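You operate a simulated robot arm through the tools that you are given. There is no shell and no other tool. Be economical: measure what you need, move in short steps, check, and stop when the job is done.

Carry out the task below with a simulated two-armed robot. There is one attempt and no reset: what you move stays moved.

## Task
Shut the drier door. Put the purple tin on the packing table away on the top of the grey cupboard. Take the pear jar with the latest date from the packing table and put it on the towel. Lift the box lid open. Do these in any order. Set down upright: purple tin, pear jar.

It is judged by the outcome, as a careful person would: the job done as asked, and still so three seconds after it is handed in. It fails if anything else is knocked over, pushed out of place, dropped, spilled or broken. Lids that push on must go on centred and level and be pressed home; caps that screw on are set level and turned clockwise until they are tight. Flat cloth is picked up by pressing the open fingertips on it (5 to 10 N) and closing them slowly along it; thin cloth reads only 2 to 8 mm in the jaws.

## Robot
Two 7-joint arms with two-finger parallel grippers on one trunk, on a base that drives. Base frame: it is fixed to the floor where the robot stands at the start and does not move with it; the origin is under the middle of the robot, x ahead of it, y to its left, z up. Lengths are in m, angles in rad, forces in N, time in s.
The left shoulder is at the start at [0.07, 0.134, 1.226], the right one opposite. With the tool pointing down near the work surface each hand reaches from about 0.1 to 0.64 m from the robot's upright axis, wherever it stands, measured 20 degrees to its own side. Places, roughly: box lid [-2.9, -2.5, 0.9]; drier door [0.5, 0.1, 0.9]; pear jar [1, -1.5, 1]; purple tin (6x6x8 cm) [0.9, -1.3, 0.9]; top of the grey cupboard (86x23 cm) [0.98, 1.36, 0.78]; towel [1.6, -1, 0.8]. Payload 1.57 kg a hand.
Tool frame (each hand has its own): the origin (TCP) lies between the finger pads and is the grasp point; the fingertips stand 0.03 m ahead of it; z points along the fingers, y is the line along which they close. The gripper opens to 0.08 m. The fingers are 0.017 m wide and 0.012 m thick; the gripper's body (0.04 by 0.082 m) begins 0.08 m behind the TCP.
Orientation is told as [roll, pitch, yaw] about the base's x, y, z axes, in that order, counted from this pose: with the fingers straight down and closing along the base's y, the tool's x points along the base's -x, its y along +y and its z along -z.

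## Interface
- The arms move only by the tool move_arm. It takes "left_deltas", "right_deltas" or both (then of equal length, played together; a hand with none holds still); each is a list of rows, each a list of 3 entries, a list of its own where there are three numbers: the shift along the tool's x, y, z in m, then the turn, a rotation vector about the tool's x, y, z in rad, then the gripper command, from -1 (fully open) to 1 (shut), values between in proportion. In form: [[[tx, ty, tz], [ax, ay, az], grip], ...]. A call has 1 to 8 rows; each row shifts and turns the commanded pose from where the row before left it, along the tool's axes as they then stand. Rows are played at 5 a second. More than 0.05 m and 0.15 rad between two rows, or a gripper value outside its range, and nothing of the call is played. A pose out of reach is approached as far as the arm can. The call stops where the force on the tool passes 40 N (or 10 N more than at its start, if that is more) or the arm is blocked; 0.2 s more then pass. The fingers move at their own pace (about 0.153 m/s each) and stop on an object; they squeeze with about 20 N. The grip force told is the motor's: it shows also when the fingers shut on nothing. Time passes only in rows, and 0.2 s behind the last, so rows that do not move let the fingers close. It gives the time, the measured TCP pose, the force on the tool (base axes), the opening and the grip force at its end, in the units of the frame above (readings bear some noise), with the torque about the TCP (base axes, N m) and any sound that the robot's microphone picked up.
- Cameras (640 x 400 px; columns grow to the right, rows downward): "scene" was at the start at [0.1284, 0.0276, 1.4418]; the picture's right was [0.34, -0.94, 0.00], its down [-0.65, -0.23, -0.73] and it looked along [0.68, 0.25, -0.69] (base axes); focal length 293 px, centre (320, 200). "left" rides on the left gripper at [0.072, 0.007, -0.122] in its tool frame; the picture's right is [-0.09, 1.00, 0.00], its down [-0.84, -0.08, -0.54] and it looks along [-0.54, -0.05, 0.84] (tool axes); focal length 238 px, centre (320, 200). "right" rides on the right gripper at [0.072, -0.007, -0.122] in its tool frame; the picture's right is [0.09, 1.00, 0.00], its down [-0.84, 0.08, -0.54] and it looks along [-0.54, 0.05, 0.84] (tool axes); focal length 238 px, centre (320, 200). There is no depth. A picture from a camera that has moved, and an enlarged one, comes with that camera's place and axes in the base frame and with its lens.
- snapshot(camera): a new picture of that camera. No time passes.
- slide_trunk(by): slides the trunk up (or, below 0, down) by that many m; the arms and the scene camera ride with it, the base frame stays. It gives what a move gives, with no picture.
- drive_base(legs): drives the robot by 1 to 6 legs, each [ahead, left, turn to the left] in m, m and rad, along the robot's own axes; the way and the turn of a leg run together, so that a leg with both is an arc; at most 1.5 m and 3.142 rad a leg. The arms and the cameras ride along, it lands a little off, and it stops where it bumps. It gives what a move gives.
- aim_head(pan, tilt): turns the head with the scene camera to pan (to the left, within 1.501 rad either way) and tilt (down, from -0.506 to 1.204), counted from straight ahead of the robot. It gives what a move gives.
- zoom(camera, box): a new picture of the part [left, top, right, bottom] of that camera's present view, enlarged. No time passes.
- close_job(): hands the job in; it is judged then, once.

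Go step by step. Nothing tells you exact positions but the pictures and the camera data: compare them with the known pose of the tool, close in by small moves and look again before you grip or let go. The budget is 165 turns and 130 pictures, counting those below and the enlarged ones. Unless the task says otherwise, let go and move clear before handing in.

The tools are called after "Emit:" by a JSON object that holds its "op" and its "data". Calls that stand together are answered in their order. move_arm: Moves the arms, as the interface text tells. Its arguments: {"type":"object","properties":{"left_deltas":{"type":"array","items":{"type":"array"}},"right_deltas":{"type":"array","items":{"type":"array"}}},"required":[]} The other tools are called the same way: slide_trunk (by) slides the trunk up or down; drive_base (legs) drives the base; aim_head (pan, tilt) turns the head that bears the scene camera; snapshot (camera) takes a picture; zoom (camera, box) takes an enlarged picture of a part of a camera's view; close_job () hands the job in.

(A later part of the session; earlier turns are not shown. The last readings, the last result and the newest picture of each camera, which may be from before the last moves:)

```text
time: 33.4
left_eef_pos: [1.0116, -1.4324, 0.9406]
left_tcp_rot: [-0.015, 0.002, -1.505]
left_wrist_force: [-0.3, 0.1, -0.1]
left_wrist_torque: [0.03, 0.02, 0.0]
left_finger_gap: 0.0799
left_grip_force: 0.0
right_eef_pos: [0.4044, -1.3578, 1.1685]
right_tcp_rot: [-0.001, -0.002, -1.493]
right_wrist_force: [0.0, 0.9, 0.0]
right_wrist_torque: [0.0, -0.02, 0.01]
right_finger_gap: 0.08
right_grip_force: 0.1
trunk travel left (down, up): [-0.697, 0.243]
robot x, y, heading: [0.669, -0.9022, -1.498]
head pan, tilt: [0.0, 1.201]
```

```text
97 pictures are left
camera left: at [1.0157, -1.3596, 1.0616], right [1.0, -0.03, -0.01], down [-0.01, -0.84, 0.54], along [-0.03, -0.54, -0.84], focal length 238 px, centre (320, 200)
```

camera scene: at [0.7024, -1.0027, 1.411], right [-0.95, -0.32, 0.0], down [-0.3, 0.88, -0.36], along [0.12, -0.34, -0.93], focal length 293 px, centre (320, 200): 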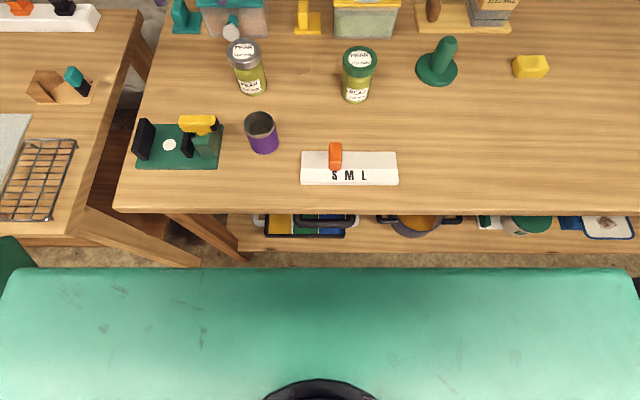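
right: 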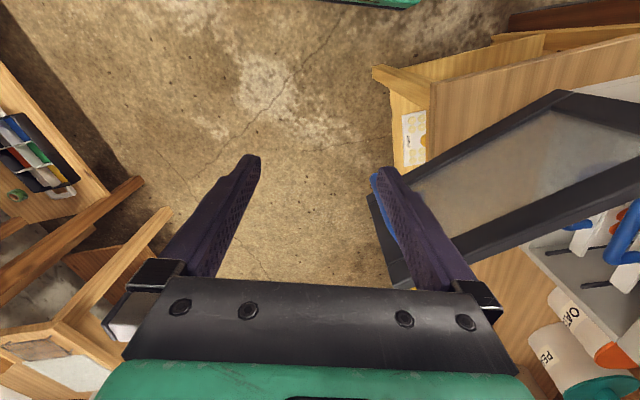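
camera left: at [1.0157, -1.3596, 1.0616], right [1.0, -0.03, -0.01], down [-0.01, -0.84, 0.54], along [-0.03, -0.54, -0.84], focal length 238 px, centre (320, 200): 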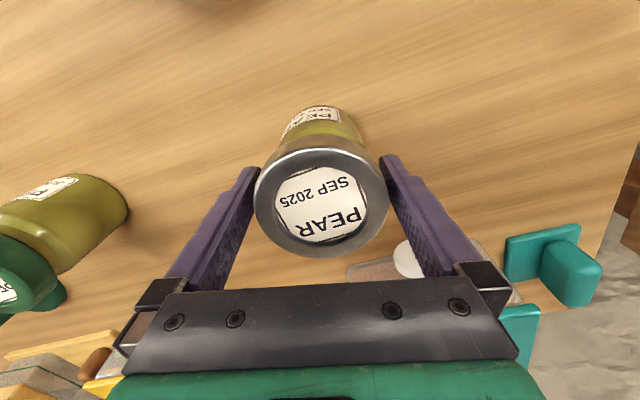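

The lid is straddled and centred. I close the fingers.

Emit:
{"op": "move_arm", "data": {"left_deltas": [[[0, 0, 0], [0, 0, 0], 0], [[0, 0, 0], [0, 0, 0], 0.5], [[0, 0, 0], [0, 0, 0], 1], [[0, 0, 0], [0, 0, 0], 1]]}}

Emit:
{"op": "move_arm", "data": {"left_deltas": [[[0, 0, -0.02], [0, 0, 0], 1], [[0, 0, -0.03], [0, 0, 0], 1], [[0, 0, 0], [0, 0, 0], 1]]}}

Emit:
{"op": "snapshot", "data": {"camera": "left"}}

```text
time: 34.4
left_eef_pos: [1.0124, -1.4326, 0.9408]
left_tcp_rot: [-0.013, 0.001, -1.504]
left_wrist_force: [2.0, 0.1, 1.9]
left_wrist_torque: [0.09, -0.21, 0.0]
left_finger_gap: 0.069
left_grip_force: 20.1
right_eef_pos: [0.403, -1.3571, 1.1699]
right_tcp_rot: [0.0, -0.002, -1.493]
right_wrist_force: [0.4, -2.0, -1.0]
right_wrist_torque: [-0.02, 0.0, 0.01]
right_finger_gap: 0.0799
right_grip_force: 0.2
trunk travel left (down, up): [-0.697, 0.243]
robot x, y, heading: [0.6692, -0.9029, -1.496]
head pan, tilt: [0.0, 1.201]
```

```text
time: 35.2
left_eef_pos: [1.0116, -1.4333, 0.9907]
left_tcp_rot: [-0.015, 0.004, -1.505]
left_wrist_force: [-0.2, 0.4, -3.9]
left_wrist_torque: [-0.01, 0.01, 0.0]
left_finger_gap: 0.0693
left_grip_force: 20.5
right_eef_pos: [0.4037, -1.3599, 1.1675]
right_tcp_rot: [-0.001, -0.001, -1.494]
right_wrist_force: [0.0, -0.7, 0.6]
right_wrist_torque: [0.03, 0.0, 0.0]
right_finger_gap: 0.0801
right_grip_force: 0.1
trunk travel left (down, up): [-0.697, 0.243]
robot x, y, heading: [0.6703, -0.9021, -1.499]
head pan, tilt: [0.0, 1.201]
```

```text
96 pictures are left
camera left: at [1.0155, -1.3606, 1.1113], right [1.0, -0.03, -0.01], down [-0.01, -0.84, 0.54], along [-0.03, -0.54, -0.84], focal length 238 px, centre (320, 200)
```

left: 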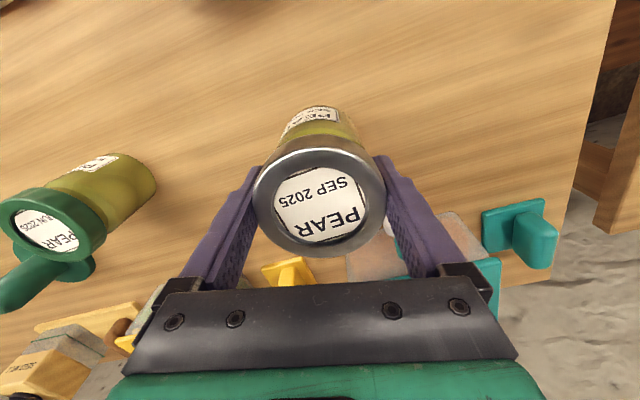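

The jar is lifted securely. I raise and retract it, then turn left so the right hand can take the purple tin.

Emit:
{"op": "move_arm", "data": {"left_deltas": [[[0, 0, -0.04], [0, 0, 0], 1], [[0, 0, -0.04], [0, 0, 0], 1], [[0, 0, -0.04], [0, 0, 0], 1], [[0.04, 0, -0.02], [0, 0, 0], 1], [[0.04, 0, 0], [0, 0, 0], 1], [[0.04, 0, 0], [0, 0, 0], 1], [[0.04, 0, 0], [0, 0, 0], 1]]}}

Emit:
{"op": "drive_base", "data": {"legs": [[0, 0, 0.55]]}}

Emit:
{"op": "snapshot", "data": {"camera": "scene"}}

Emit:
{"op": "snapshot", "data": {"camera": "right"}}

```text
time: 36.8
left_eef_pos: [1.0053, -1.2698, 1.1305]
left_tcp_rot: [-0.015, 0.002, -1.505]
left_wrist_force: [-1.3, -0.2, -3.2]
left_wrist_torque: [-0.05, 0.02, 0.0]
left_finger_gap: 0.0694
left_grip_force: 20.1
right_eef_pos: [0.4046, -1.3565, 1.1693]
right_tcp_rot: [-0.001, -0.002, -1.494]
right_wrist_force: [0.3, -0.3, -0.8]
right_wrist_torque: [-0.06, -0.04, 0.01]
right_finger_gap: 0.0799
right_grip_force: 0.0
trunk travel left (down, up): [-0.697, 0.243]
robot x, y, heading: [0.6662, -0.904, -1.501]
head pan, tilt: [0.0, 1.201]
```

```text
time: 38.7
left_eef_pos: [1.1465, -1.0489, 1.1294]
left_tcp_rot: [-0.014, 0.003, -0.965]
left_wrist_force: [0.1, 0.1, -4.4]
left_wrist_torque: [0.0, -0.03, -0.03]
left_finger_gap: 0.0693
left_grip_force: 20.6
right_eef_pos: [0.6756, -1.4302, 1.1686]
right_tcp_rot: [0.0, -0.001, -0.958]
right_wrist_force: [0.4, 0.1, 0.0]
right_wrist_torque: [0.02, -0.02, 0.01]
right_finger_gap: 0.0802
right_grip_force: 0.0
trunk travel left (down, up): [-0.697, 0.243]
robot x, y, heading: [0.6704, -0.9056, -0.96]
head pan, tilt: [0.0, 1.201]
```

```text
95 pictures are left
camera scene: at [0.7304, -0.9909, 1.3077], right [-0.82, -0.57, 0.0], down [-0.54, 0.76, -0.36], along [0.21, -0.3, -0.93], focal length 293 px, centre (320, 200)
```

scene: 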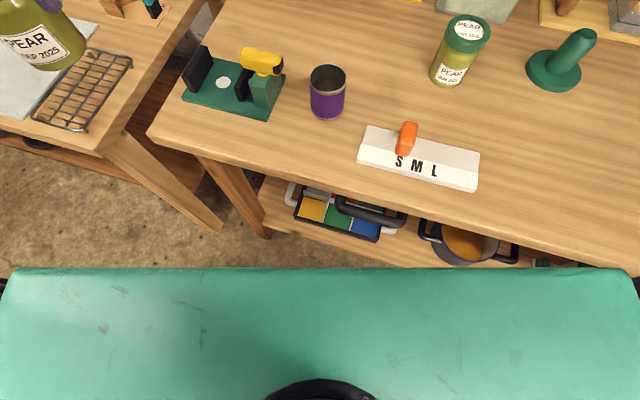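

```text
94 pictures are left
camera right: at [0.6268, -1.3745, 1.29], right [0.76, 0.65, 0.0], down [0.54, -0.64, 0.54], along [0.35, -0.41, -0.84], focal length 238 px, centre (320, 200)
```

right: 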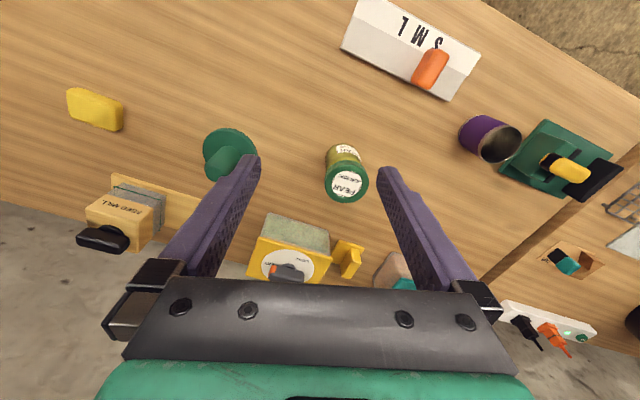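

The tin is at about (0.919, -1.289), next to the green fixture. I move the right hand above it.

Emit:
{"op": "move_arm", "data": {"right_deltas": [[[-0.004, 0.045, 0], [0, 0, 0], -1], [[-0.004, 0.045, 0], [0, 0, 0], -1], [[-0.004, 0.045, 0], [0, 0, 0], -1], [[-0.004, 0.045, 0], [0, 0, 0], -1], [[-0.004, 0.045, 0], [0, 0, 0], -1], [[-0.004, 0.045, 0], [0, 0, 0], -1], [[0, 0.01, 0.04], [0, 0, 0], -1], [[0, 0, 0.04], [0, 0, 0], -1]]}}

Emit:
{"op": "snapshot", "data": {"camera": "right"}}

Emit:
{"op": "snapshot", "data": {"camera": "scene"}}

```text
time: 40.5
left_eef_pos: [1.1471, -1.0502, 1.1299]
left_tcp_rot: [-0.014, 0.004, -0.967]
left_wrist_force: [0.5, -0.4, -4.6]
left_wrist_torque: [0.04, -0.01, -0.02]
left_finger_gap: 0.0692
left_grip_force: 20.2
right_eef_pos: [0.9172, -1.288, 1.09]
right_tcp_rot: [0.001, 0.001, -0.959]
right_wrist_force: [0.3, -0.2, 0.0]
right_wrist_torque: [0.04, -0.02, -0.01]
right_finger_gap: 0.08
right_grip_force: 0.1
trunk travel left (down, up): [-0.697, 0.243]
robot x, y, heading: [0.6661, -0.9034, -0.96]
head pan, tilt: [0.0, 1.201]
```

```text
93 pictures are left
camera right: at [0.8698, -1.2337, 1.2104], right [0.76, 0.65, 0.0], down [0.54, -0.64, 0.54], along [0.35, -0.41, -0.84], focal length 238 px, centre (320, 200)
```

right: 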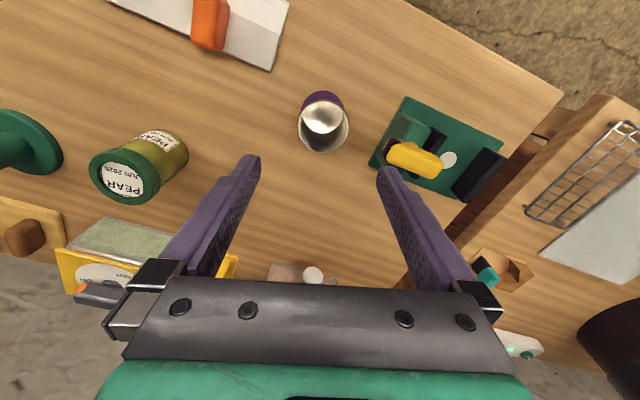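

```text
92 pictures are left
camera scene: at [0.7303, -0.992, 1.3077], right [-0.82, -0.57, 0.0], down [-0.53, 0.76, -0.36], along [0.21, -0.3, -0.93], focal length 293 px, centre (320, 200)
```

scene: 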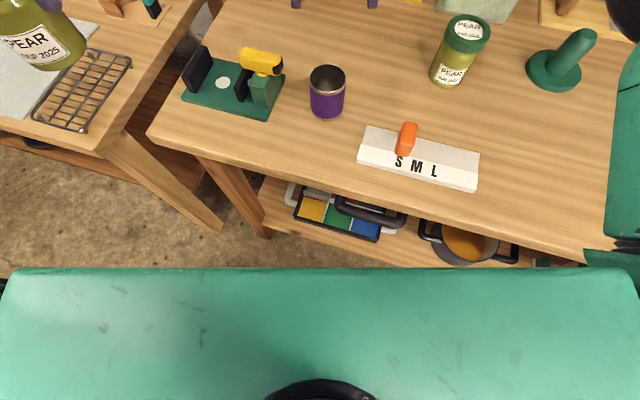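

Only about 3 mm off centre. I descend with the right hand around the tin, stopping part-way to check.

Emit:
{"op": "move_arm", "data": {"right_deltas": [[[-0.002, 0.003, 0.03], [0, 0, 0], -1], [[0, 0, 0.04], [0, 0, 0], -1], [[0, 0, 0.04], [0, 0, 0], -1]]}}

Emit:
{"op": "snapshot", "data": {"camera": "right"}}

```text
time: 41.3
left_eef_pos: [1.1477, -1.0487, 1.1292]
left_tcp_rot: [-0.014, 0.004, -0.967]
left_wrist_force: [0.2, 0.0, -4.0]
left_wrist_torque: [0.05, -0.01, 0.01]
left_finger_gap: 0.0691
left_grip_force: 20.0
right_eef_pos: [0.9219, -1.2886, 0.9777]
right_tcp_rot: [0.0, 0.001, -0.959]
right_wrist_force: [0.0, 0.1, 0.4]
right_wrist_torque: [0.01, 0.03, 0.02]
right_finger_gap: 0.0799
right_grip_force: 0.0
trunk travel left (down, up): [-0.697, 0.243]
robot x, y, heading: [0.6676, -0.9009, -0.958]
head pan, tilt: [0.0, 1.201]
```

```text
91 pictures are left
camera right: at [0.8743, -1.2326, 1.099], right [0.76, 0.65, 0.0], down [0.54, -0.64, 0.54], along [0.35, -0.41, -0.84], focal length 238 px, centre (320, 200)
```

right: 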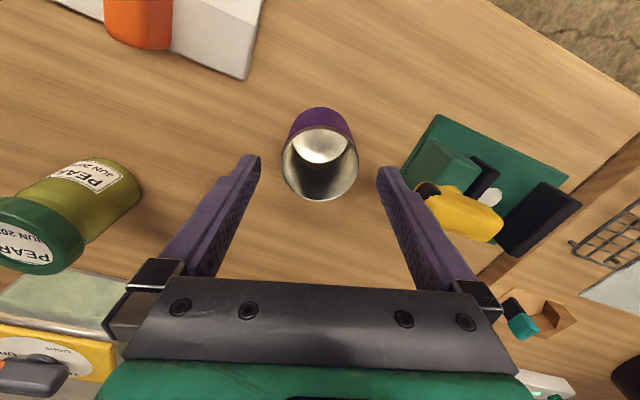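

Centred well. The yellow handle is about 2–3 cm from the left finger, so I narrow the gap slightly and lower the rest of the way.

Emit:
{"op": "move_arm", "data": {"right_deltas": [[[0, 0, 0], [0, 0, 0], -0.8], [[0, 0, 0.02], [0, 0, 0], -0.8], [[0, 0, 0.02], [0, 0, 0], -0.8], [[0, 0, 0.02], [0, 0, 0], -0.8]]}}

Emit:
{"op": "snapshot", "data": {"camera": "right"}}

```text
time: 42.3
left_eef_pos: [1.1464, -1.0505, 1.1294]
left_tcp_rot: [-0.013, 0.004, -0.967]
left_wrist_force: [0.5, 0.9, -3.9]
left_wrist_torque: [0.03, -0.01, 0.02]
left_finger_gap: 0.0692
left_grip_force: 20.3
right_eef_pos: [0.921, -1.2877, 0.9193]
right_tcp_rot: [0.0, -0.001, -0.959]
right_wrist_force: [-0.2, -0.2, 0.4]
right_wrist_torque: [0.0, -0.01, 0.0]
right_finger_gap: 0.0717
right_grip_force: 0.1
trunk travel left (down, up): [-0.697, 0.243]
robot x, y, heading: [0.6692, -0.9021, -0.965]
head pan, tilt: [0.0, 1.201]
```

```text
90 pictures are left
camera right: at [0.8745, -1.2324, 1.04], right [0.76, 0.65, 0.0], down [0.54, -0.64, 0.54], along [0.35, -0.41, -0.84], focal length 238 px, centre (320, 200)
```

right: 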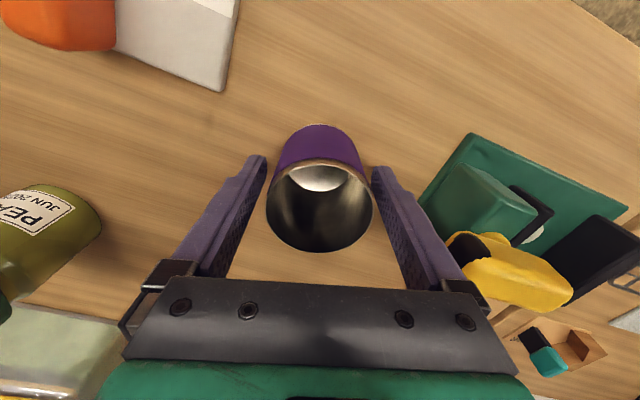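

The tin is straddled and centred. I close and lift.

Emit:
{"op": "move_arm", "data": {"right_deltas": [[[0, 0, 0], [0, 0, 0], -0.3], [[0, 0, 0], [0, 0, 0], 0.3], [[0, 0, 0], [0, 0, 0], 1], [[0, 0, 0], [0, 0, 0], 1]]}}

Emit:
{"op": "move_arm", "data": {"right_deltas": [[[0, 0, -0.02], [0, 0, 0], 1], [[0, 0, -0.04], [0, 0, 0], 1], [[0, 0, -0.04], [0, 0, 0], 1], [[0, 0, -0.04], [0, 0, 0], 1], [[0, 0, -0.04], [0, 0, 0], 1], [[0.03, -0.03, 0], [0, 0, 0], 1], [[0.03, -0.03, 0], [0, 0, 0], 1], [[0.03, -0.03, 0], [0, 0, 0], 1]]}}

Emit:
{"op": "snapshot", "data": {"camera": "right"}}

```text
time: 43.3
left_eef_pos: [1.1468, -1.0487, 1.1281]
left_tcp_rot: [-0.012, 0.003, -0.966]
left_wrist_force: [0.6, 0.7, -4.8]
left_wrist_torque: [-0.01, 0.0, -0.02]
left_finger_gap: 0.0692
left_grip_force: 20.0
right_eef_pos: [0.9223, -1.288, 0.9193]
right_tcp_rot: [0.0, 0.001, -0.959]
right_wrist_force: [0.3, -0.5, 1.3]
right_wrist_torque: [-0.01, 0.01, 0.0]
right_finger_gap: 0.0586
right_grip_force: 19.5
trunk travel left (down, up): [-0.697, 0.243]
robot x, y, heading: [0.6691, -0.9009, -0.962]
head pan, tilt: [0.0, 1.201]
```

```text
time: 45.1
left_eef_pos: [1.1456, -1.0482, 1.1304]
left_tcp_rot: [-0.013, 0.002, -0.967]
left_wrist_force: [-0.7, 0.1, -4.0]
left_wrist_torque: [0.01, -0.02, 0.04]
left_finger_gap: 0.0691
left_grip_force: 20.6
right_eef_pos: [0.7931, -1.2662, 1.0999]
right_tcp_rot: [-0.001, -0.001, -0.958]
right_wrist_force: [0.4, 0.1, -0.3]
right_wrist_torque: [-0.01, -0.02, 0.0]
right_finger_gap: 0.0588
right_grip_force: 19.6
trunk travel left (down, up): [-0.697, 0.243]
robot x, y, heading: [0.666, -0.8994, -0.958]
head pan, tilt: [0.0, 1.201]
```

```text
89 pictures are left
camera right: at [0.7459, -1.2107, 1.2217], right [0.76, 0.65, 0.0], down [0.54, -0.64, 0.54], along [0.35, -0.41, -0.84], focal length 238 px, centre (320, 200)
```

right: 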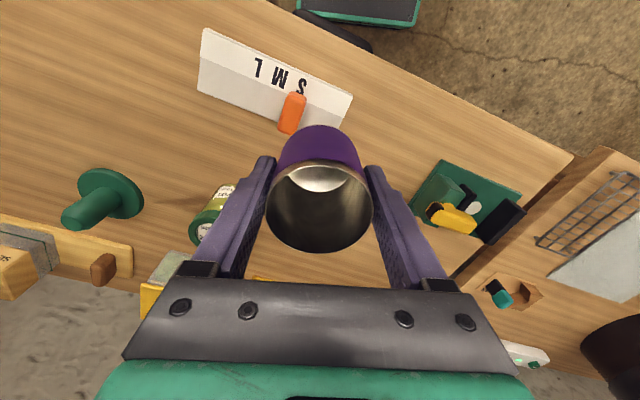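

Both objects are held: the jar in the left hand and the tin in the right. I back off, square up to the left table and slide left so that the towel is in the left hand's reach.

Emit:
{"op": "drive_base", "data": {"legs": [[-0.3, 0, 0], [0, 0, -0.29], [0.1, 0.7, 0]]}}

Emit:
{"op": "aim_head", "data": {"pan": 0.3, "tilt": 0.8}}

Emit:
{"op": "snapshot", "data": {"camera": "scene"}}

Emit:
{"op": "snapshot", "data": {"camera": "left"}}

```text
time: 51.6
left_eef_pos: [1.6044, -0.8177, 1.129]
left_tcp_rot: [-0.013, 0.003, -1.267]
left_wrist_force: [-0.9, -0.3, -3.5]
left_wrist_torque: [0.0, -0.04, 0.02]
left_finger_gap: 0.069
left_grip_force: 19.7
right_eef_pos: [1.2024, -0.9221, 1.0995]
right_tcp_rot: [-0.001, 0.002, -1.257]
right_wrist_force: [0.2, -0.2, -0.2]
right_wrist_torque: [-0.03, -0.03, 0.05]
right_finger_gap: 0.0588
right_grip_force: 20.3
trunk travel left (down, up): [-0.697, 0.243]
robot x, y, heading: [1.1897, -0.5397, -1.259]
head pan, tilt: [0.0, 1.201]
```

```text
time: 52.5
left_eef_pos: [1.6034, -0.8183, 1.1305]
left_tcp_rot: [-0.014, 0.003, -1.268]
left_wrist_force: [0.0, 0.5, -4.1]
left_wrist_torque: [0.01, -0.02, -0.01]
left_finger_gap: 0.0688
left_grip_force: 20.2
right_eef_pos: [1.2042, -0.9226, 1.1002]
right_tcp_rot: [-0.001, -0.001, -1.255]
right_wrist_force: [-0.7, -0.5, -0.9]
right_wrist_torque: [-0.03, -0.01, 0.04]
right_finger_gap: 0.0585
right_grip_force: 20.0
trunk travel left (down, up): [-0.697, 0.243]
robot x, y, heading: [1.1932, -0.5366, -1.255]
head pan, tilt: [0.3, 0.799]
```

```text
88 pictures are left
camera scene: at [1.2528, -0.6519, 1.3354], right [-0.82, -0.57, 0.0], down [-0.41, 0.59, -0.7], along [0.4, -0.57, -0.72], focal length 293 px, centre (320, 200)
```

scene: 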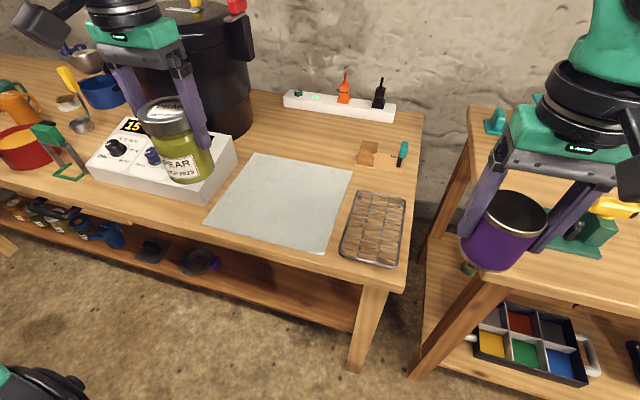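

```text
87 pictures are left
camera left: at [1.5911, -0.7466, 1.2507], right [0.98, 0.21, -0.01], down [0.18, -0.82, 0.54], along [0.1, -0.53, -0.84], focal length 238 px, centre (320, 200)
```

left: 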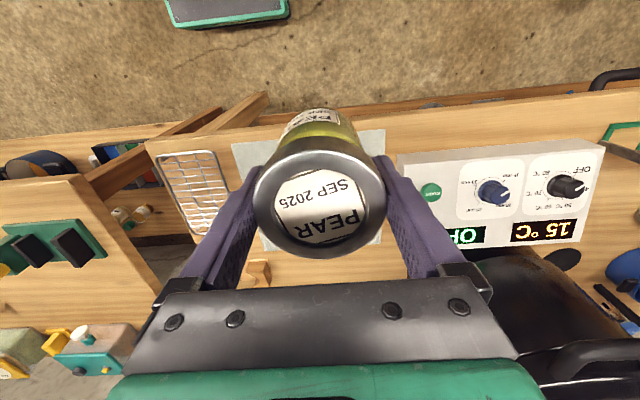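

The towel centre is about (1.587, -0.98). I move the jar over it and lower partway.

Emit:
{"op": "move_arm", "data": {"left_deltas": [[[-0.03, -0.015, 0], [0, 0, 0], 1], [[-0.03, -0.015, 0], [0, 0, 0], 1], [[-0.03, -0.015, 0], [0, 0, 0], 1], [[-0.03, -0.015, 0], [0, 0, 0], 1], [[-0.015, -0.002, 0], [0, 0, 0], 1], [[0, 0, 0.04], [0, 0, 0], 1], [[0, 0, 0.04], [0, 0, 0], 1], [[0, 0, 0.04], [0, 0, 0], 1]]}}

Emit:
{"op": "snapshot", "data": {"camera": "scene"}}

Emit:
{"op": "snapshot", "data": {"camera": "left"}}

```text
time: 54.3
left_eef_pos: [1.5841, -0.9655, 1.0082]
left_tcp_rot: [-0.014, 0.003, -1.266]
left_wrist_force: [0.6, -0.6, -5.4]
left_wrist_torque: [0.04, 0.03, -0.01]
left_finger_gap: 0.069
left_grip_force: 20.1
right_eef_pos: [1.204, -0.9238, 1.1001]
right_tcp_rot: [0.001, -0.001, -1.258]
right_wrist_force: [-0.3, -0.2, -1.0]
right_wrist_torque: [0.03, 0.04, 0.01]
right_finger_gap: 0.0587
right_grip_force: 20.0
trunk travel left (down, up): [-0.697, 0.243]
robot x, y, heading: [1.1915, -0.539, -1.255]
head pan, tilt: [0.3, 0.799]
```

```text
86 pictures are left
camera scene: at [1.2536, -0.653, 1.3353], right [-0.82, -0.57, 0.0], down [-0.41, 0.59, -0.7], along [0.4, -0.57, -0.72], focal length 293 px, centre (320, 200)
```

scene: 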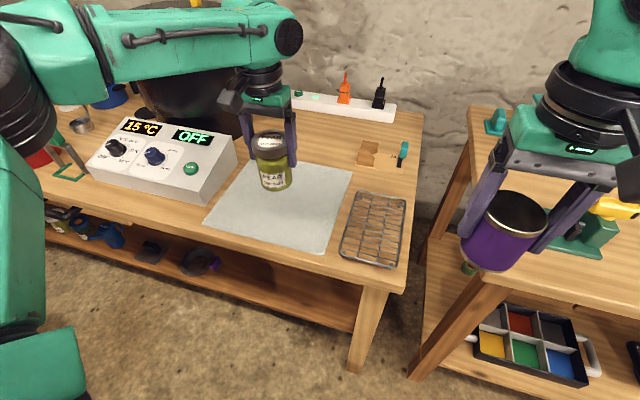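

```text
85 pictures are left
camera left: at [1.5707, -0.8961, 1.1295], right [0.98, 0.21, -0.01], down [0.19, -0.82, 0.54], along [0.1, -0.53, -0.84], focal length 238 px, centre (320, 200)
```

left: 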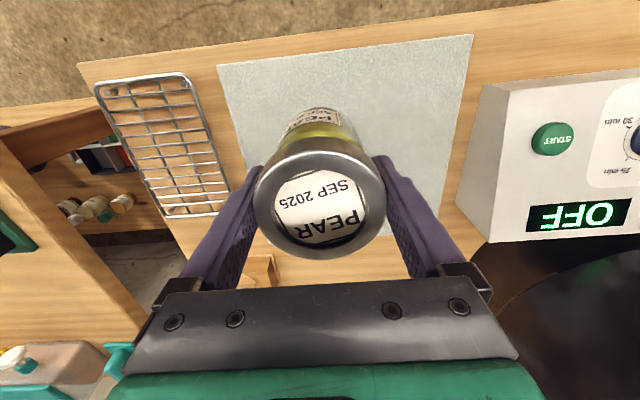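

The jar is over the towel. I lower to just above, then in small steps until the force shows contact.

Emit:
{"op": "move_arm", "data": {"left_deltas": [[[0, 0, 0.025], [0, 0, 0], 1], [[0, 0, 0.025], [0, 0, 0], 1], [[0, 0, 0.005], [0, 0, 0], 1]]}}

Emit:
{"op": "move_arm", "data": {"left_deltas": [[[0, 0, 0.004], [0, 0, 0], 1], [[0, 0, 0.003], [0, 0, 0], 1]]}}

Emit:
{"op": "zoom", "data": {"camera": "scene", "box": [200, 100, 360, 260]}}

```text
time: 55.1
left_eef_pos: [1.5815, -0.966, 0.957]
left_tcp_rot: [-0.013, 0.002, -1.266]
left_wrist_force: [0.4, 0.1, -4.9]
left_wrist_torque: [-0.02, 0.01, -0.01]
left_finger_gap: 0.0689
left_grip_force: 20.0
right_eef_pos: [1.2031, -0.9224, 1.1]
right_tcp_rot: [0.001, 0.0, -1.256]
right_wrist_force: [0.0, 0.3, -0.7]
right_wrist_torque: [-0.02, -0.01, 0.0]
right_finger_gap: 0.0585
right_grip_force: 20.0
trunk travel left (down, up): [-0.697, 0.243]
robot x, y, heading: [1.1884, -0.5377, -1.258]
head pan, tilt: [0.3, 0.799]
```

```text
time: 55.7
left_eef_pos: [1.5818, -0.964, 0.9486]
left_tcp_rot: [-0.015, 0.003, -1.267]
left_wrist_force: [0.3, 0.3, -4.8]
left_wrist_torque: [-0.03, 0.0, 0.04]
left_finger_gap: 0.0691
left_grip_force: 20.0
right_eef_pos: [1.2023, -0.9223, 1.0988]
right_tcp_rot: [-0.002, 0.0, -1.257]
right_wrist_force: [-0.4, -0.3, -0.1]
right_wrist_torque: [0.02, 0.04, 0.02]
right_finger_gap: 0.0585
right_grip_force: 20.1
trunk travel left (down, up): [-0.697, 0.243]
robot x, y, heading: [1.1891, -0.5367, -1.259]
head pan, tilt: [0.3, 0.799]
```

```text
2.50 times, centred on (280, 180) of scene
camera zoom: at [1.2527, -0.6522, 1.3354], right [-0.82, -0.57, 0.0], down [-0.41, 0.59, -0.7], along [0.4, -0.57, -0.72], focal length 732 px, centre (420, 250)
```

zoom: 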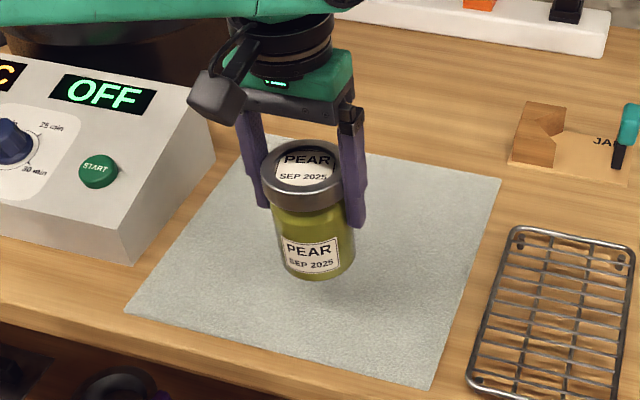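

Nearly down on the towel. I continue in 2 mm steps until the force changes.

Emit:
{"op": "move_arm", "data": {"left_deltas": [[[0, 0, 0.002], [0, 0, 0], 1], [[0, 0, 0.002], [0, 0, 0], 1]]}}

Emit:
{"op": "move_arm", "data": {"left_deltas": [[[0, 0, 0.002], [0, 0, 0], 1], [[0, 0, 0.001], [0, 0, 0], 1]]}}

```text
time: 56.3
left_eef_pos: [1.5814, -0.9661, 0.9443]
left_tcp_rot: [-0.014, 0.002, -1.267]
left_wrist_force: [0.2, 0.6, -3.7]
left_wrist_torque: [-0.03, 0.02, 0.01]
left_finger_gap: 0.069
left_grip_force: 20.0
right_eef_pos: [1.2027, -0.9227, 1.0993]
right_tcp_rot: [-0.001, 0.0, -1.257]
right_wrist_force: [-0.2, 0.3, -0.2]
right_wrist_torque: [-0.03, -0.01, 0.0]
right_finger_gap: 0.0586
right_grip_force: 20.3
trunk travel left (down, up): [-0.697, 0.243]
robot x, y, heading: [1.1912, -0.5358, -1.254]
head pan, tilt: [0.3, 0.799]
```

```text
time: 56.9
left_eef_pos: [1.5832, -0.9659, 0.9414]
left_tcp_rot: [-0.013, 0.003, -1.268]
left_wrist_force: [-0.3, 0.0, -3.3]
left_wrist_torque: [0.02, 0.03, 0.0]
left_finger_gap: 0.069
left_grip_force: 20.3
right_eef_pos: [1.2041, -0.9233, 1.1004]
right_tcp_rot: [-0.001, 0.002, -1.256]
right_wrist_force: [-0.3, -0.5, 0.0]
right_wrist_torque: [0.01, -0.01, 0.0]
right_finger_gap: 0.0586
right_grip_force: 20.2
trunk travel left (down, up): [-0.697, 0.243]
robot x, y, heading: [1.1874, -0.533, -1.259]
head pan, tilt: [0.3, 0.799]
```

Emit:
{"op": "move_arm", "data": {"left_deltas": [[[0, 0, 0.002], [0, 0, 0], 1], [[0, 0, 0], [0, 0, 0], 1]]}}

Emit:
{"op": "move_arm", "data": {"left_deltas": [[[0, 0, 0.002], [0, 0, 0], 1], [[0, 0, 0], [0, 0, 0], 1]]}}

```text
time: 57.5
left_eef_pos: [1.5826, -0.9668, 0.9393]
left_tcp_rot: [-0.014, 0.004, -1.267]
left_wrist_force: [-1.0, 0.0, -3.4]
left_wrist_torque: [0.01, -0.01, 0.02]
left_finger_gap: 0.069
left_grip_force: 19.6
right_eef_pos: [1.2033, -0.9222, 1.0994]
right_tcp_rot: [0.001, 0.001, -1.256]
right_wrist_force: [-0.8, 0.1, -0.5]
right_wrist_torque: [0.04, 0.0, 0.02]
right_finger_gap: 0.0588
right_grip_force: 20.2
trunk travel left (down, up): [-0.697, 0.243]
robot x, y, heading: [1.1866, -0.5358, -1.26]
head pan, tilt: [0.3, 0.799]
```

```text
time: 58.1
left_eef_pos: [1.5821, -0.9659, 0.9363]
left_tcp_rot: [-0.014, 0.004, -1.267]
left_wrist_force: [0.3, -1.2, -3.5]
left_wrist_torque: [0.01, 0.02, 0.01]
left_finger_gap: 0.069
left_grip_force: 20.3
right_eef_pos: [1.2039, -0.9236, 1.0994]
right_tcp_rot: [0.001, -0.001, -1.258]
right_wrist_force: [0.3, -0.2, -0.5]
right_wrist_torque: [0.0, -0.02, 0.0]
right_finger_gap: 0.059
right_grip_force: 20.0
trunk travel left (down, up): [-0.697, 0.243]
robot x, y, heading: [1.1874, -0.5347, -1.256]
head pan, tilt: [0.3, 0.799]
```

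No contact yet, so this table sits a bit lower. I look at the gap.

Emit:
{"op": "zoom", "data": {"camera": "scene", "box": [230, 130, 330, 210]}}

Emit:
{"op": "move_arm", "data": {"left_deltas": [[[0, 0, 0.003], [0, 0, 0], 1], [[0, 0, 0], [0, 0, 0], 1]]}}

Emit:
{"op": "move_arm", "data": {"left_deltas": [[[0, 0, 0.003], [0, 0, 0], 1], [[0, 0, 0], [0, 0, 0], 1]]}}

```text
5.00 times, centred on (280, 170) of scene
camera zoom: at [1.2528, -0.6522, 1.3354], right [-0.82, -0.57, 0.0], down [-0.41, 0.59, -0.7], along [0.4, -0.57, -0.72], focal length 1464 px, centre (520, 350)
```

zoom: 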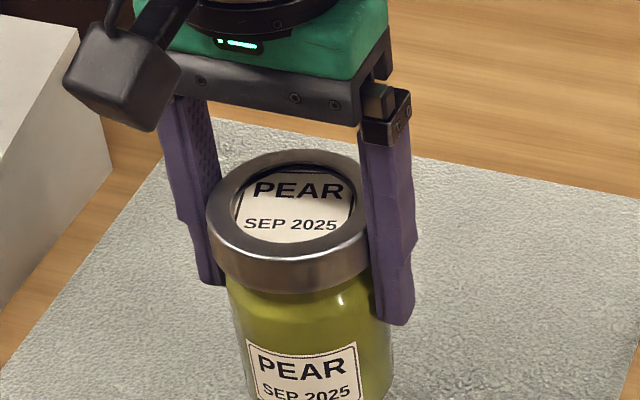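

```text
time: 58.7
left_eef_pos: [1.583, -0.9647, 0.9337]
left_tcp_rot: [-0.014, 0.004, -1.266]
left_wrist_force: [0.2, -0.1, -4.2]
left_wrist_torque: [0.0, 0.01, -0.01]
left_finger_gap: 0.069
left_grip_force: 20.1
right_eef_pos: [1.2038, -0.9224, 1.0999]
right_tcp_rot: [0.0, -0.001, -1.257]
right_wrist_force: [-0.3, 0.1, -0.2]
right_wrist_torque: [0.01, -0.02, -0.02]
right_finger_gap: 0.0587
right_grip_force: 20.6
trunk travel left (down, up): [-0.697, 0.243]
robot x, y, heading: [1.1917, -0.5387, -1.259]
head pan, tilt: [0.3, 0.799]
```

```text
time: 59.3
left_eef_pos: [1.5822, -0.965, 0.9301]
left_tcp_rot: [-0.014, 0.004, -1.266]
left_wrist_force: [-0.3, -0.1, -3.9]
left_wrist_torque: [0.01, -0.01, 0.0]
left_finger_gap: 0.0689
left_grip_force: 20.1
right_eef_pos: [1.2032, -0.9225, 1.1003]
right_tcp_rot: [-0.002, 0.002, -1.256]
right_wrist_force: [-0.2, 0.3, -0.7]
right_wrist_torque: [0.01, 0.0, -0.02]
right_finger_gap: 0.0586
right_grip_force: 19.8
trunk travel left (down, up): [-0.697, 0.243]
robot x, y, heading: [1.1912, -0.5362, -1.257]
head pan, tilt: [0.3, 0.799]
```

Emit:
{"op": "move_arm", "data": {"left_deltas": [[[0, 0, 0.004], [0, 0, 0], 1], [[0, 0, 0], [0, 0, 0], 1]]}}

Emit:
{"op": "move_arm", "data": {"left_deltas": [[[0, 0, 0.004], [0, 0, 0], 1], [[0, 0, 0], [0, 0, 0], 1]]}}

Emit:
{"op": "zoom", "data": {"camera": "scene", "box": [200, 130, 360, 230]}}

Emit:
{"op": "zoom", "data": {"camera": "right", "box": [0, 0, 640, 400]}}

```text
time: 59.9
left_eef_pos: [1.5825, -0.9656, 0.9264]
left_tcp_rot: [-0.015, 0.004, -1.266]
left_wrist_force: [-0.4, -0.3, -4.6]
left_wrist_torque: [0.0, -0.03, 0.0]
left_finger_gap: 0.0689
left_grip_force: 19.7
right_eef_pos: [1.2043, -0.9235, 1.0986]
right_tcp_rot: [0.0, 0.0, -1.258]
right_wrist_force: [0.4, 0.2, -0.8]
right_wrist_torque: [-0.01, -0.03, 0.0]
right_finger_gap: 0.059
right_grip_force: 20.0
trunk travel left (down, up): [-0.697, 0.243]
robot x, y, heading: [1.1926, -0.5358, -1.261]
head pan, tilt: [0.3, 0.799]
```

```text
time: 60.5
left_eef_pos: [1.5817, -0.9651, 0.9225]
left_tcp_rot: [-0.014, 0.003, -1.267]
left_wrist_force: [1.3, 0.4, -3.5]
left_wrist_torque: [0.03, 0.02, 0.0]
left_finger_gap: 0.0691
left_grip_force: 20.0
right_eef_pos: [1.2032, -0.9225, 1.0997]
right_tcp_rot: [0.001, -0.001, -1.256]
right_wrist_force: [0.3, 0.5, 0.2]
right_wrist_torque: [0.02, 0.02, -0.01]
right_finger_gap: 0.0587
right_grip_force: 19.7
trunk travel left (down, up): [-0.697, 0.243]
robot x, y, heading: [1.1926, -0.539, -1.261]
head pan, tilt: [0.3, 0.799]
```

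```text
4.00 times, centred on (280, 180) of scene
camera zoom: at [1.2528, -0.6522, 1.3354], right [-0.82, -0.57, 0.0], down [-0.41, 0.59, -0.7], along [0.4, -0.57, -0.72], focal length 1171 px, centre (480, 280)
```

zoom: 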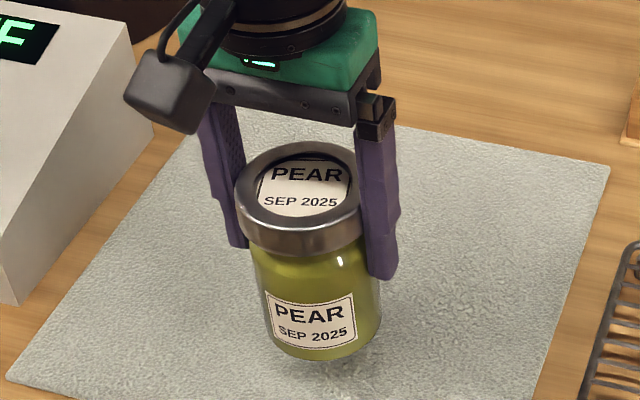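

```text
1.00 times, centred on (320, 200) of right
camera zoom: at [1.1747, -0.8558, 1.2212], right [0.92, 0.39, 0.0], down [0.33, -0.77, 0.54], along [0.21, -0.5, -0.84], focal length 238 px, centre (320, 200)
```

zoom: 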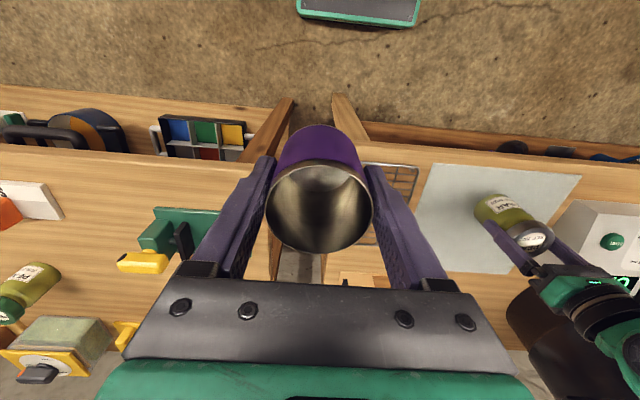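

A faint shadow shows there is still a small gap. I keep lowering.

Emit:
{"op": "move_arm", "data": {"left_deltas": [[[0, 0, 0.005], [0, 0, 0], 1], [[0, 0, 0], [0, 0, 0], 1]]}}

Emit:
{"op": "move_arm", "data": {"left_deltas": [[[0, 0, 0.004], [0, 0, 0], 1], [[0, 0, 0], [0, 0, 0], 1]]}}

Emit:
{"op": "zoom", "data": {"camera": "scene", "box": [240, 150, 320, 230]}}

```text
time: 61.1
left_eef_pos: [1.5828, -0.9644, 0.919]
left_tcp_rot: [-0.015, 0.005, -1.267]
left_wrist_force: [0.5, 0.3, -3.9]
left_wrist_torque: [0.01, -0.02, -0.03]
left_finger_gap: 0.0692
left_grip_force: 20.3
right_eef_pos: [1.2039, -0.923, 1.0992]
right_tcp_rot: [-0.001, 0.0, -1.256]
right_wrist_force: [0.1, -0.4, -0.5]
right_wrist_torque: [-0.01, 0.0, 0.0]
right_finger_gap: 0.0587
right_grip_force: 20.1
trunk travel left (down, up): [-0.697, 0.243]
robot x, y, heading: [1.1897, -0.538, -1.255]
head pan, tilt: [0.3, 0.799]
```

```text
time: 61.7
left_eef_pos: [1.5814, -0.9654, 0.9142]
left_tcp_rot: [-0.014, 0.003, -1.267]
left_wrist_force: [0.4, -0.8, -4.4]
left_wrist_torque: [0.02, -0.01, 0.02]
left_finger_gap: 0.0686
left_grip_force: 20.4
right_eef_pos: [1.2034, -0.9222, 1.099]
right_tcp_rot: [0.001, -0.001, -1.258]
right_wrist_force: [0.1, -0.8, -0.2]
right_wrist_torque: [-0.03, -0.04, 0.0]
right_finger_gap: 0.0589
right_grip_force: 19.9
trunk travel left (down, up): [-0.697, 0.243]
robot x, y, heading: [1.1907, -0.5381, -1.259]
head pan, tilt: [0.3, 0.799]
```

```text
5.00 times, centred on (280, 190) of scene
camera zoom: at [1.2527, -0.6522, 1.3354], right [-0.82, -0.57, 0.0], down [-0.41, 0.59, -0.7], along [0.4, -0.57, -0.72], focal length 1464 px, centre (520, 250)
```

zoom: 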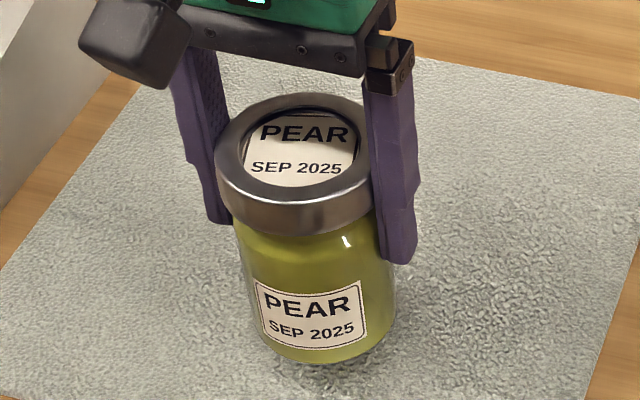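

Emit:
{"op": "move_arm", "data": {"left_deltas": [[[0, 0, 0.003], [0, 0, 0], 1], [[0, 0, 0], [0, 0, 0], 1]]}}

Emit:
{"op": "move_arm", "data": {"left_deltas": [[[0, 0, 0.003], [0, 0, 0], 1], [[0, 0, 0], [0, 0, 0], 1]]}}

Emit:
{"op": "move_arm", "data": {"left_deltas": [[[0, 0, 0.003], [0, 0, 0], 1], [[0, 0, 0], [0, 0, 0], 1]]}}

```text
time: 62.3
left_eef_pos: [1.5824, -0.9631, 0.912]
left_tcp_rot: [-0.015, 0.003, -1.268]
left_wrist_force: [0.2, 0.0, -4.3]
left_wrist_torque: [0.0, 0.01, -0.02]
left_finger_gap: 0.0689
left_grip_force: 20.5
right_eef_pos: [1.203, -0.922, 1.1002]
right_tcp_rot: [-0.001, 0.001, -1.256]
right_wrist_force: [0.6, 0.2, -0.8]
right_wrist_torque: [0.0, 0.0, -0.02]
right_finger_gap: 0.0586
right_grip_force: 19.5
trunk travel left (down, up): [-0.697, 0.243]
robot x, y, heading: [1.1906, -0.5381, -1.257]
head pan, tilt: [0.3, 0.799]
```

```text
time: 62.9
left_eef_pos: [1.5825, -0.9653, 0.9083]
left_tcp_rot: [-0.015, 0.003, -1.267]
left_wrist_force: [0.7, 0.2, -3.4]
left_wrist_torque: [0.01, 0.0, 0.0]
left_finger_gap: 0.0691
left_grip_force: 19.4
right_eef_pos: [1.2038, -0.9228, 1.0992]
right_tcp_rot: [0.0, -0.001, -1.257]
right_wrist_force: [0.6, 0.5, 0.0]
right_wrist_torque: [-0.01, 0.0, 0.0]
right_finger_gap: 0.0586
right_grip_force: 19.6
trunk travel left (down, up): [-0.697, 0.243]
robot x, y, heading: [1.1895, -0.5388, -1.263]
head pan, tilt: [0.3, 0.799]
```

```text
time: 63.5
left_eef_pos: [1.5824, -0.9656, 0.9057]
left_tcp_rot: [-0.014, 0.002, -1.268]
left_wrist_force: [0.2, 0.0, -4.7]
left_wrist_torque: [0.02, -0.03, 0.01]
left_finger_gap: 0.0689
left_grip_force: 20.3
right_eef_pos: [1.2039, -0.9226, 1.0995]
right_tcp_rot: [0.0, -0.001, -1.256]
right_wrist_force: [-0.1, 0.1, -0.8]
right_wrist_torque: [0.0, -0.02, 0.02]
right_finger_gap: 0.0586
right_grip_force: 19.8
trunk travel left (down, up): [-0.697, 0.243]
robot x, y, heading: [1.1869, -0.5358, -1.263]
head pan, tilt: [0.3, 0.799]
```

Emit:
{"op": "move_arm", "data": {"left_deltas": [[[0, 0, 0.003], [0, 0, 0], 1], [[0, 0, 0], [0, 0, 0], 1]]}}

Emit:
{"op": "move_arm", "data": {"left_deltas": [[[0, 0, 0.003], [0, 0, 0], 1], [[0, 0, 0], [0, 0, 0], 1]]}}

Emit:
{"op": "zoom", "data": {"camera": "scene", "box": [240, 150, 320, 230]}}

```text
time: 64.1
left_eef_pos: [1.5837, -0.9652, 0.9024]
left_tcp_rot: [-0.015, 0.005, -1.267]
left_wrist_force: [-1.2, 0.3, -3.9]
left_wrist_torque: [0.0, 0.02, 0.01]
left_finger_gap: 0.0689
left_grip_force: 19.7
right_eef_pos: [1.2037, -0.922, 1.0988]
right_tcp_rot: [0.002, 0.0, -1.258]
right_wrist_force: [0.6, 0.6, -0.9]
right_wrist_torque: [-0.01, -0.02, 0.01]
right_finger_gap: 0.0586
right_grip_force: 19.8
trunk travel left (down, up): [-0.697, 0.243]
robot x, y, heading: [1.1928, -0.5389, -1.257]
head pan, tilt: [0.3, 0.799]
```

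```text
time: 64.7
left_eef_pos: [1.5819, -0.9665, 0.8993]
left_tcp_rot: [-0.015, 0.003, -1.268]
left_wrist_force: [-0.6, 0.4, -3.4]
left_wrist_torque: [0.0, 0.0, -0.02]
left_finger_gap: 0.0687
left_grip_force: 19.9
right_eef_pos: [1.2043, -0.9229, 1.1003]
right_tcp_rot: [0.001, -0.002, -1.257]
right_wrist_force: [0.8, -0.2, -0.2]
right_wrist_torque: [0.02, 0.03, -0.04]
right_finger_gap: 0.0586
right_grip_force: 19.9
trunk travel left (down, up): [-0.697, 0.243]
robot x, y, heading: [1.1915, -0.5362, -1.256]
head pan, tilt: [0.3, 0.799]
```

```text
5.00 times, centred on (280, 190) of scene
camera zoom: at [1.2528, -0.6522, 1.3354], right [-0.82, -0.57, 0.0], down [-0.41, 0.59, -0.7], along [0.4, -0.57, -0.72], focal length 1464 px, centre (520, 250)
```

zoom: 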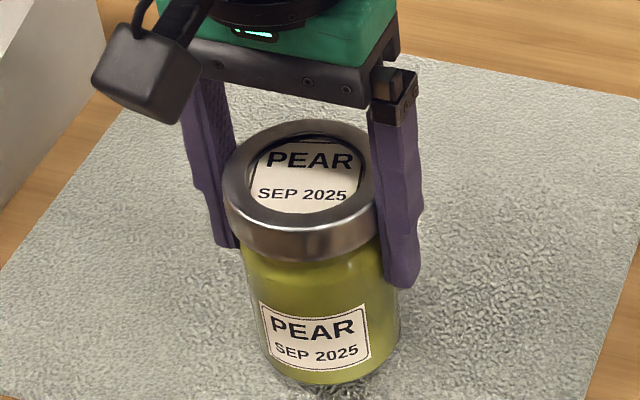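

Emit:
{"op": "move_arm", "data": {"left_deltas": [[[0, 0, 0.004], [0, 0, 0], 1], [[0, 0, 0], [0, 0, 0], 1]]}}

Emit:
{"op": "move_arm", "data": {"left_deltas": [[[0, 0, 0.003], [0, 0, 0], 1], [[0, 0, 0], [0, 0, 0], 1]]}}

Emit:
{"op": "move_arm", "data": {"left_deltas": [[[0, 0, 0.003], [0, 0, 0], 1], [[0, 0, 0], [0, 0, 0], 1]]}}

Emit:
{"op": "zoom", "data": {"camera": "scene", "box": [240, 150, 320, 230]}}

```text
time: 65.3
left_eef_pos: [1.5832, -0.9666, 0.8961]
left_tcp_rot: [-0.015, 0.002, -1.265]
left_wrist_force: [-0.2, 0.2, -3.9]
left_wrist_torque: [0.0, -0.01, 0.03]
left_finger_gap: 0.069
left_grip_force: 19.8
right_eef_pos: [1.204, -0.9225, 1.0986]
right_tcp_rot: [-0.001, 0.0, -1.257]
right_wrist_force: [-0.5, -0.1, -0.9]
right_wrist_torque: [-0.04, 0.03, 0.0]
right_finger_gap: 0.0587
right_grip_force: 19.9
trunk travel left (down, up): [-0.697, 0.243]
robot x, y, heading: [1.1895, -0.5365, -1.257]
head pan, tilt: [0.3, 0.799]
```

```text
time: 65.9
left_eef_pos: [1.5837, -0.9663, 0.8929]
left_tcp_rot: [-0.014, 0.004, -1.267]
left_wrist_force: [0.9, -0.2, -4.1]
left_wrist_torque: [0.01, 0.01, -0.02]
left_finger_gap: 0.0688
left_grip_force: 20.0
right_eef_pos: [1.2034, -0.9232, 1.1]
right_tcp_rot: [-0.001, -0.002, -1.257]
right_wrist_force: [-0.6, -0.2, -1.1]
right_wrist_torque: [0.01, -0.01, 0.01]
right_finger_gap: 0.0585
right_grip_force: 20.3
trunk travel left (down, up): [-0.697, 0.243]
robot x, y, heading: [1.187, -0.534, -1.26]
head pan, tilt: [0.3, 0.799]
```

```text
time: 66.5
left_eef_pos: [1.5829, -0.9648, 0.8887]
left_tcp_rot: [-0.014, 0.003, -1.266]
left_wrist_force: [-0.3, 0.1, -4.1]
left_wrist_torque: [-0.01, 0.02, 0.0]
left_finger_gap: 0.0688
left_grip_force: 20.1
right_eef_pos: [1.2039, -0.9223, 1.1]
right_tcp_rot: [-0.001, -0.002, -1.256]
right_wrist_force: [0.0, -0.6, -1.0]
right_wrist_torque: [0.05, 0.01, 0.0]
right_finger_gap: 0.0589
right_grip_force: 20.3
trunk travel left (down, up): [-0.697, 0.243]
robot x, y, heading: [1.1915, -0.5372, -1.255]
head pan, tilt: [0.3, 0.799]
```

```text
5.00 times, centred on (280, 190) of scene
camera zoom: at [1.2528, -0.6522, 1.3354], right [-0.82, -0.57, 0.0], down [-0.41, 0.59, -0.7], along [0.4, -0.57, -0.72], focal length 1464 px, centre (520, 250)
```

zoom: 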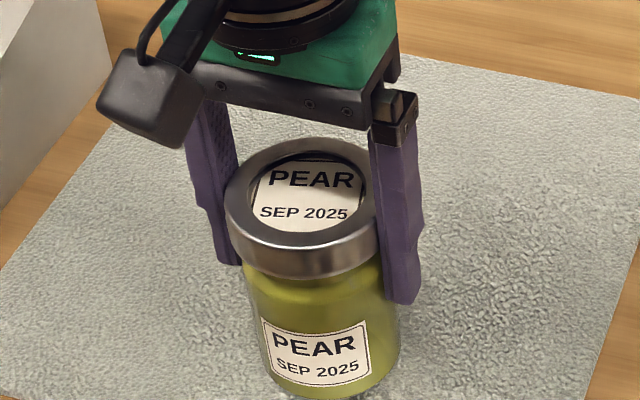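

Triangulating puts the towel plane at about z≈0.815, so contact must be imminent. I continue in 3 mm steps.

Emit:
{"op": "move_arm", "data": {"left_deltas": [[[0, 0, 0.003], [0, 0, 0], 1], [[0, 0, 0], [0, 0, 0], 1]]}}

Emit:
{"op": "move_arm", "data": {"left_deltas": [[[0, 0, 0.003], [0, 0, 0], 1], [[0, 0, 0], [0, 0, 0], 1]]}}

Emit:
{"op": "zoom", "data": {"camera": "scene", "box": [240, 150, 320, 230]}}

```text
time: 67.1
left_eef_pos: [1.5822, -0.9657, 0.8871]
left_tcp_rot: [-0.015, -0.001, -1.266]
left_wrist_force: [0.5, 0.7, 3.1]
left_wrist_torque: [0.14, -0.2, 0.0]
left_finger_gap: 0.0686
left_grip_force: 20.4
right_eef_pos: [1.2032, -0.9236, 1.1001]
right_tcp_rot: [-0.001, -0.001, -1.257]
right_wrist_force: [0.3, 0.3, -0.8]
right_wrist_torque: [0.02, -0.01, -0.03]
right_finger_gap: 0.0588
right_grip_force: 19.6
trunk travel left (down, up): [-0.697, 0.243]
robot x, y, heading: [1.1898, -0.5373, -1.259]
head pan, tilt: [0.3, 0.799]
```

```text
time: 67.7
left_eef_pos: [1.5821, -0.9655, 0.8839]
left_tcp_rot: [-0.013, 0.0, -1.266]
left_wrist_force: [-1.4, 0.6, 9.6]
left_wrist_torque: [-0.07, -0.27, 0.1]
left_finger_gap: 0.0689
left_grip_force: 20.1
right_eef_pos: [1.2016, -0.9205, 1.1005]
right_tcp_rot: [0.001, -0.001, -1.257]
right_wrist_force: [-0.1, 0.2, -0.8]
right_wrist_torque: [0.0, 0.0, 0.03]
right_finger_gap: 0.0584
right_grip_force: 19.7
trunk travel left (down, up): [-0.697, 0.243]
robot x, y, heading: [1.1861, -0.5394, -1.262]
head pan, tilt: [0.3, 0.799]
```

```text
5.00 times, centred on (280, 190) of scene
camera zoom: at [1.2508, -0.6501, 1.3358], right [-0.82, -0.57, 0.0], down [-0.41, 0.59, -0.7], along [0.4, -0.57, -0.72], focal length 1464 px, centre (520, 250)
```

zoom: 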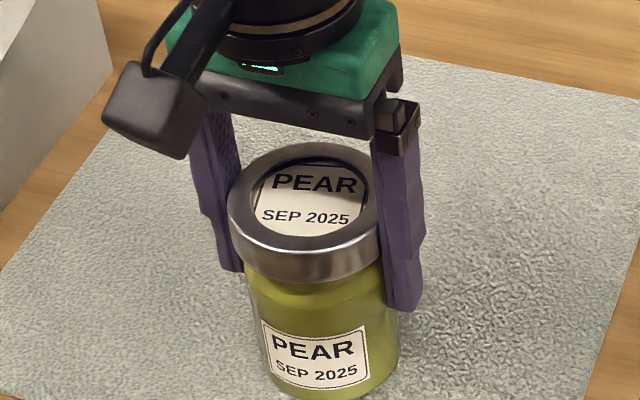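

The force has reversed, so the jar is standing on the towel. I ease up 2 mm, release slowly, and rise straight up.

Emit:
{"op": "move_arm", "data": {"left_deltas": [[[0, 0, -0.002], [0, 0, 0], 1], [[0, 0, 0], [0, 0, 0], 0.5], [[0, 0, 0], [0, 0, 0], -0.75], [[0, 0, 0], [0, 0, 0], -1], [[0, 0, 0], [0, 0, 0], -1]]}}

Emit:
{"op": "snapshot", "data": {"camera": "left"}}

```text
time: 68.9
left_eef_pos: [1.5806, -0.9659, 0.8849]
left_tcp_rot: [-0.016, 0.004, -1.266]
left_wrist_force: [0.1, 0.0, -0.2]
left_wrist_torque: [-0.02, -0.02, -0.02]
left_finger_gap: 0.0798
left_grip_force: 0.0
right_eef_pos: [1.2035, -0.9223, 1.1011]
right_tcp_rot: [0.0, 0.0, -1.257]
right_wrist_force: [-0.3, 0.3, 0.0]
right_wrist_torque: [-0.02, -0.01, -0.08]
right_finger_gap: 0.0587
right_grip_force: 20.3
trunk travel left (down, up): [-0.697, 0.243]
robot x, y, heading: [1.1901, -0.5379, -1.257]
head pan, tilt: [0.3, 0.799]
```

```text
76 pictures are left
camera left: at [1.5685, -0.894, 1.0064], right [0.98, 0.21, -0.01], down [0.18, -0.82, 0.54], along [0.1, -0.53, -0.84], focal length 238 px, centre (320, 200)
```

left: 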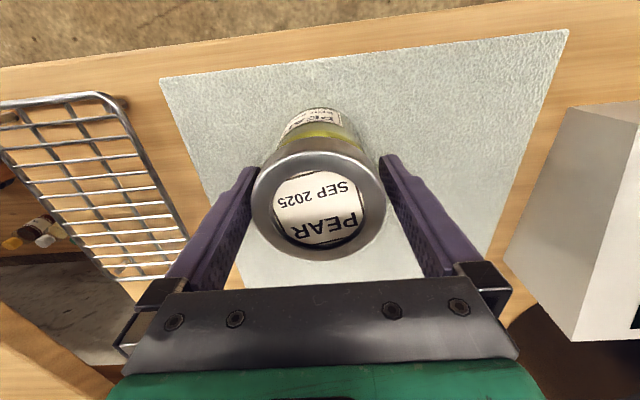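

Emit:
{"op": "move_arm", "data": {"left_deltas": [[[0, 0, -0.02], [0, 0, 0], -1], [[0, 0, -0.03], [0, 0, 0], -1], [[0, 0, -0.04], [0, 0, 0], -1], [[0, 0, -0.04], [0, 0, 0], -1], [[0, 0, -0.04], [0, 0, 0], -1], [[0, 0, -0.04], [0, 0, 0], -1], [[0.04, 0, 0], [0, 0, 0], -1], [[0.04, 0, 0], [0, 0, 0], -1]]}}

Emit:
{"op": "snapshot", "data": {"camera": "scene"}}

```text
time: 70.7
left_eef_pos: [1.5597, -0.8874, 1.0979]
left_tcp_rot: [-0.014, 0.0, -1.268]
left_wrist_force: [-0.7, -0.2, -1.3]
left_wrist_torque: [-0.05, -0.01, 0.01]
left_finger_gap: 0.0803
left_grip_force: 0.1
right_eef_pos: [1.2031, -0.9199, 1.1007]
right_tcp_rot: [-0.001, -0.003, -1.254]
right_wrist_force: [-0.1, 0.1, -0.8]
right_wrist_torque: [0.0, 0.0, 0.03]
right_finger_gap: 0.0589
right_grip_force: 20.2
trunk travel left (down, up): [-0.697, 0.243]
robot x, y, heading: [1.1888, -0.5366, -1.259]
head pan, tilt: [0.3, 0.799]
```

```text
75 pictures are left
camera scene: at [1.2519, -0.6489, 1.3358], right [-0.82, -0.57, 0.0], down [-0.41, 0.59, -0.7], along [0.4, -0.57, -0.72], focal length 293 px, centre (320, 200)
```

scene: 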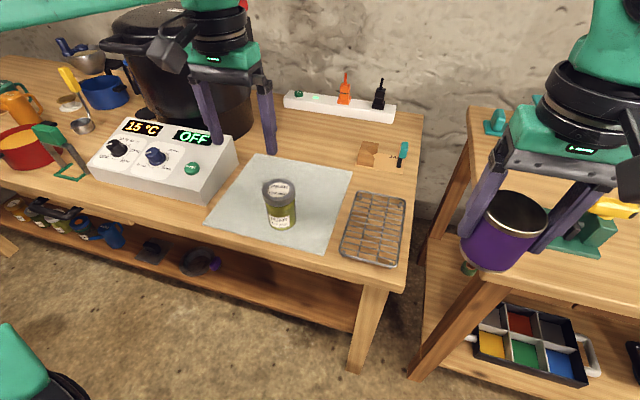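

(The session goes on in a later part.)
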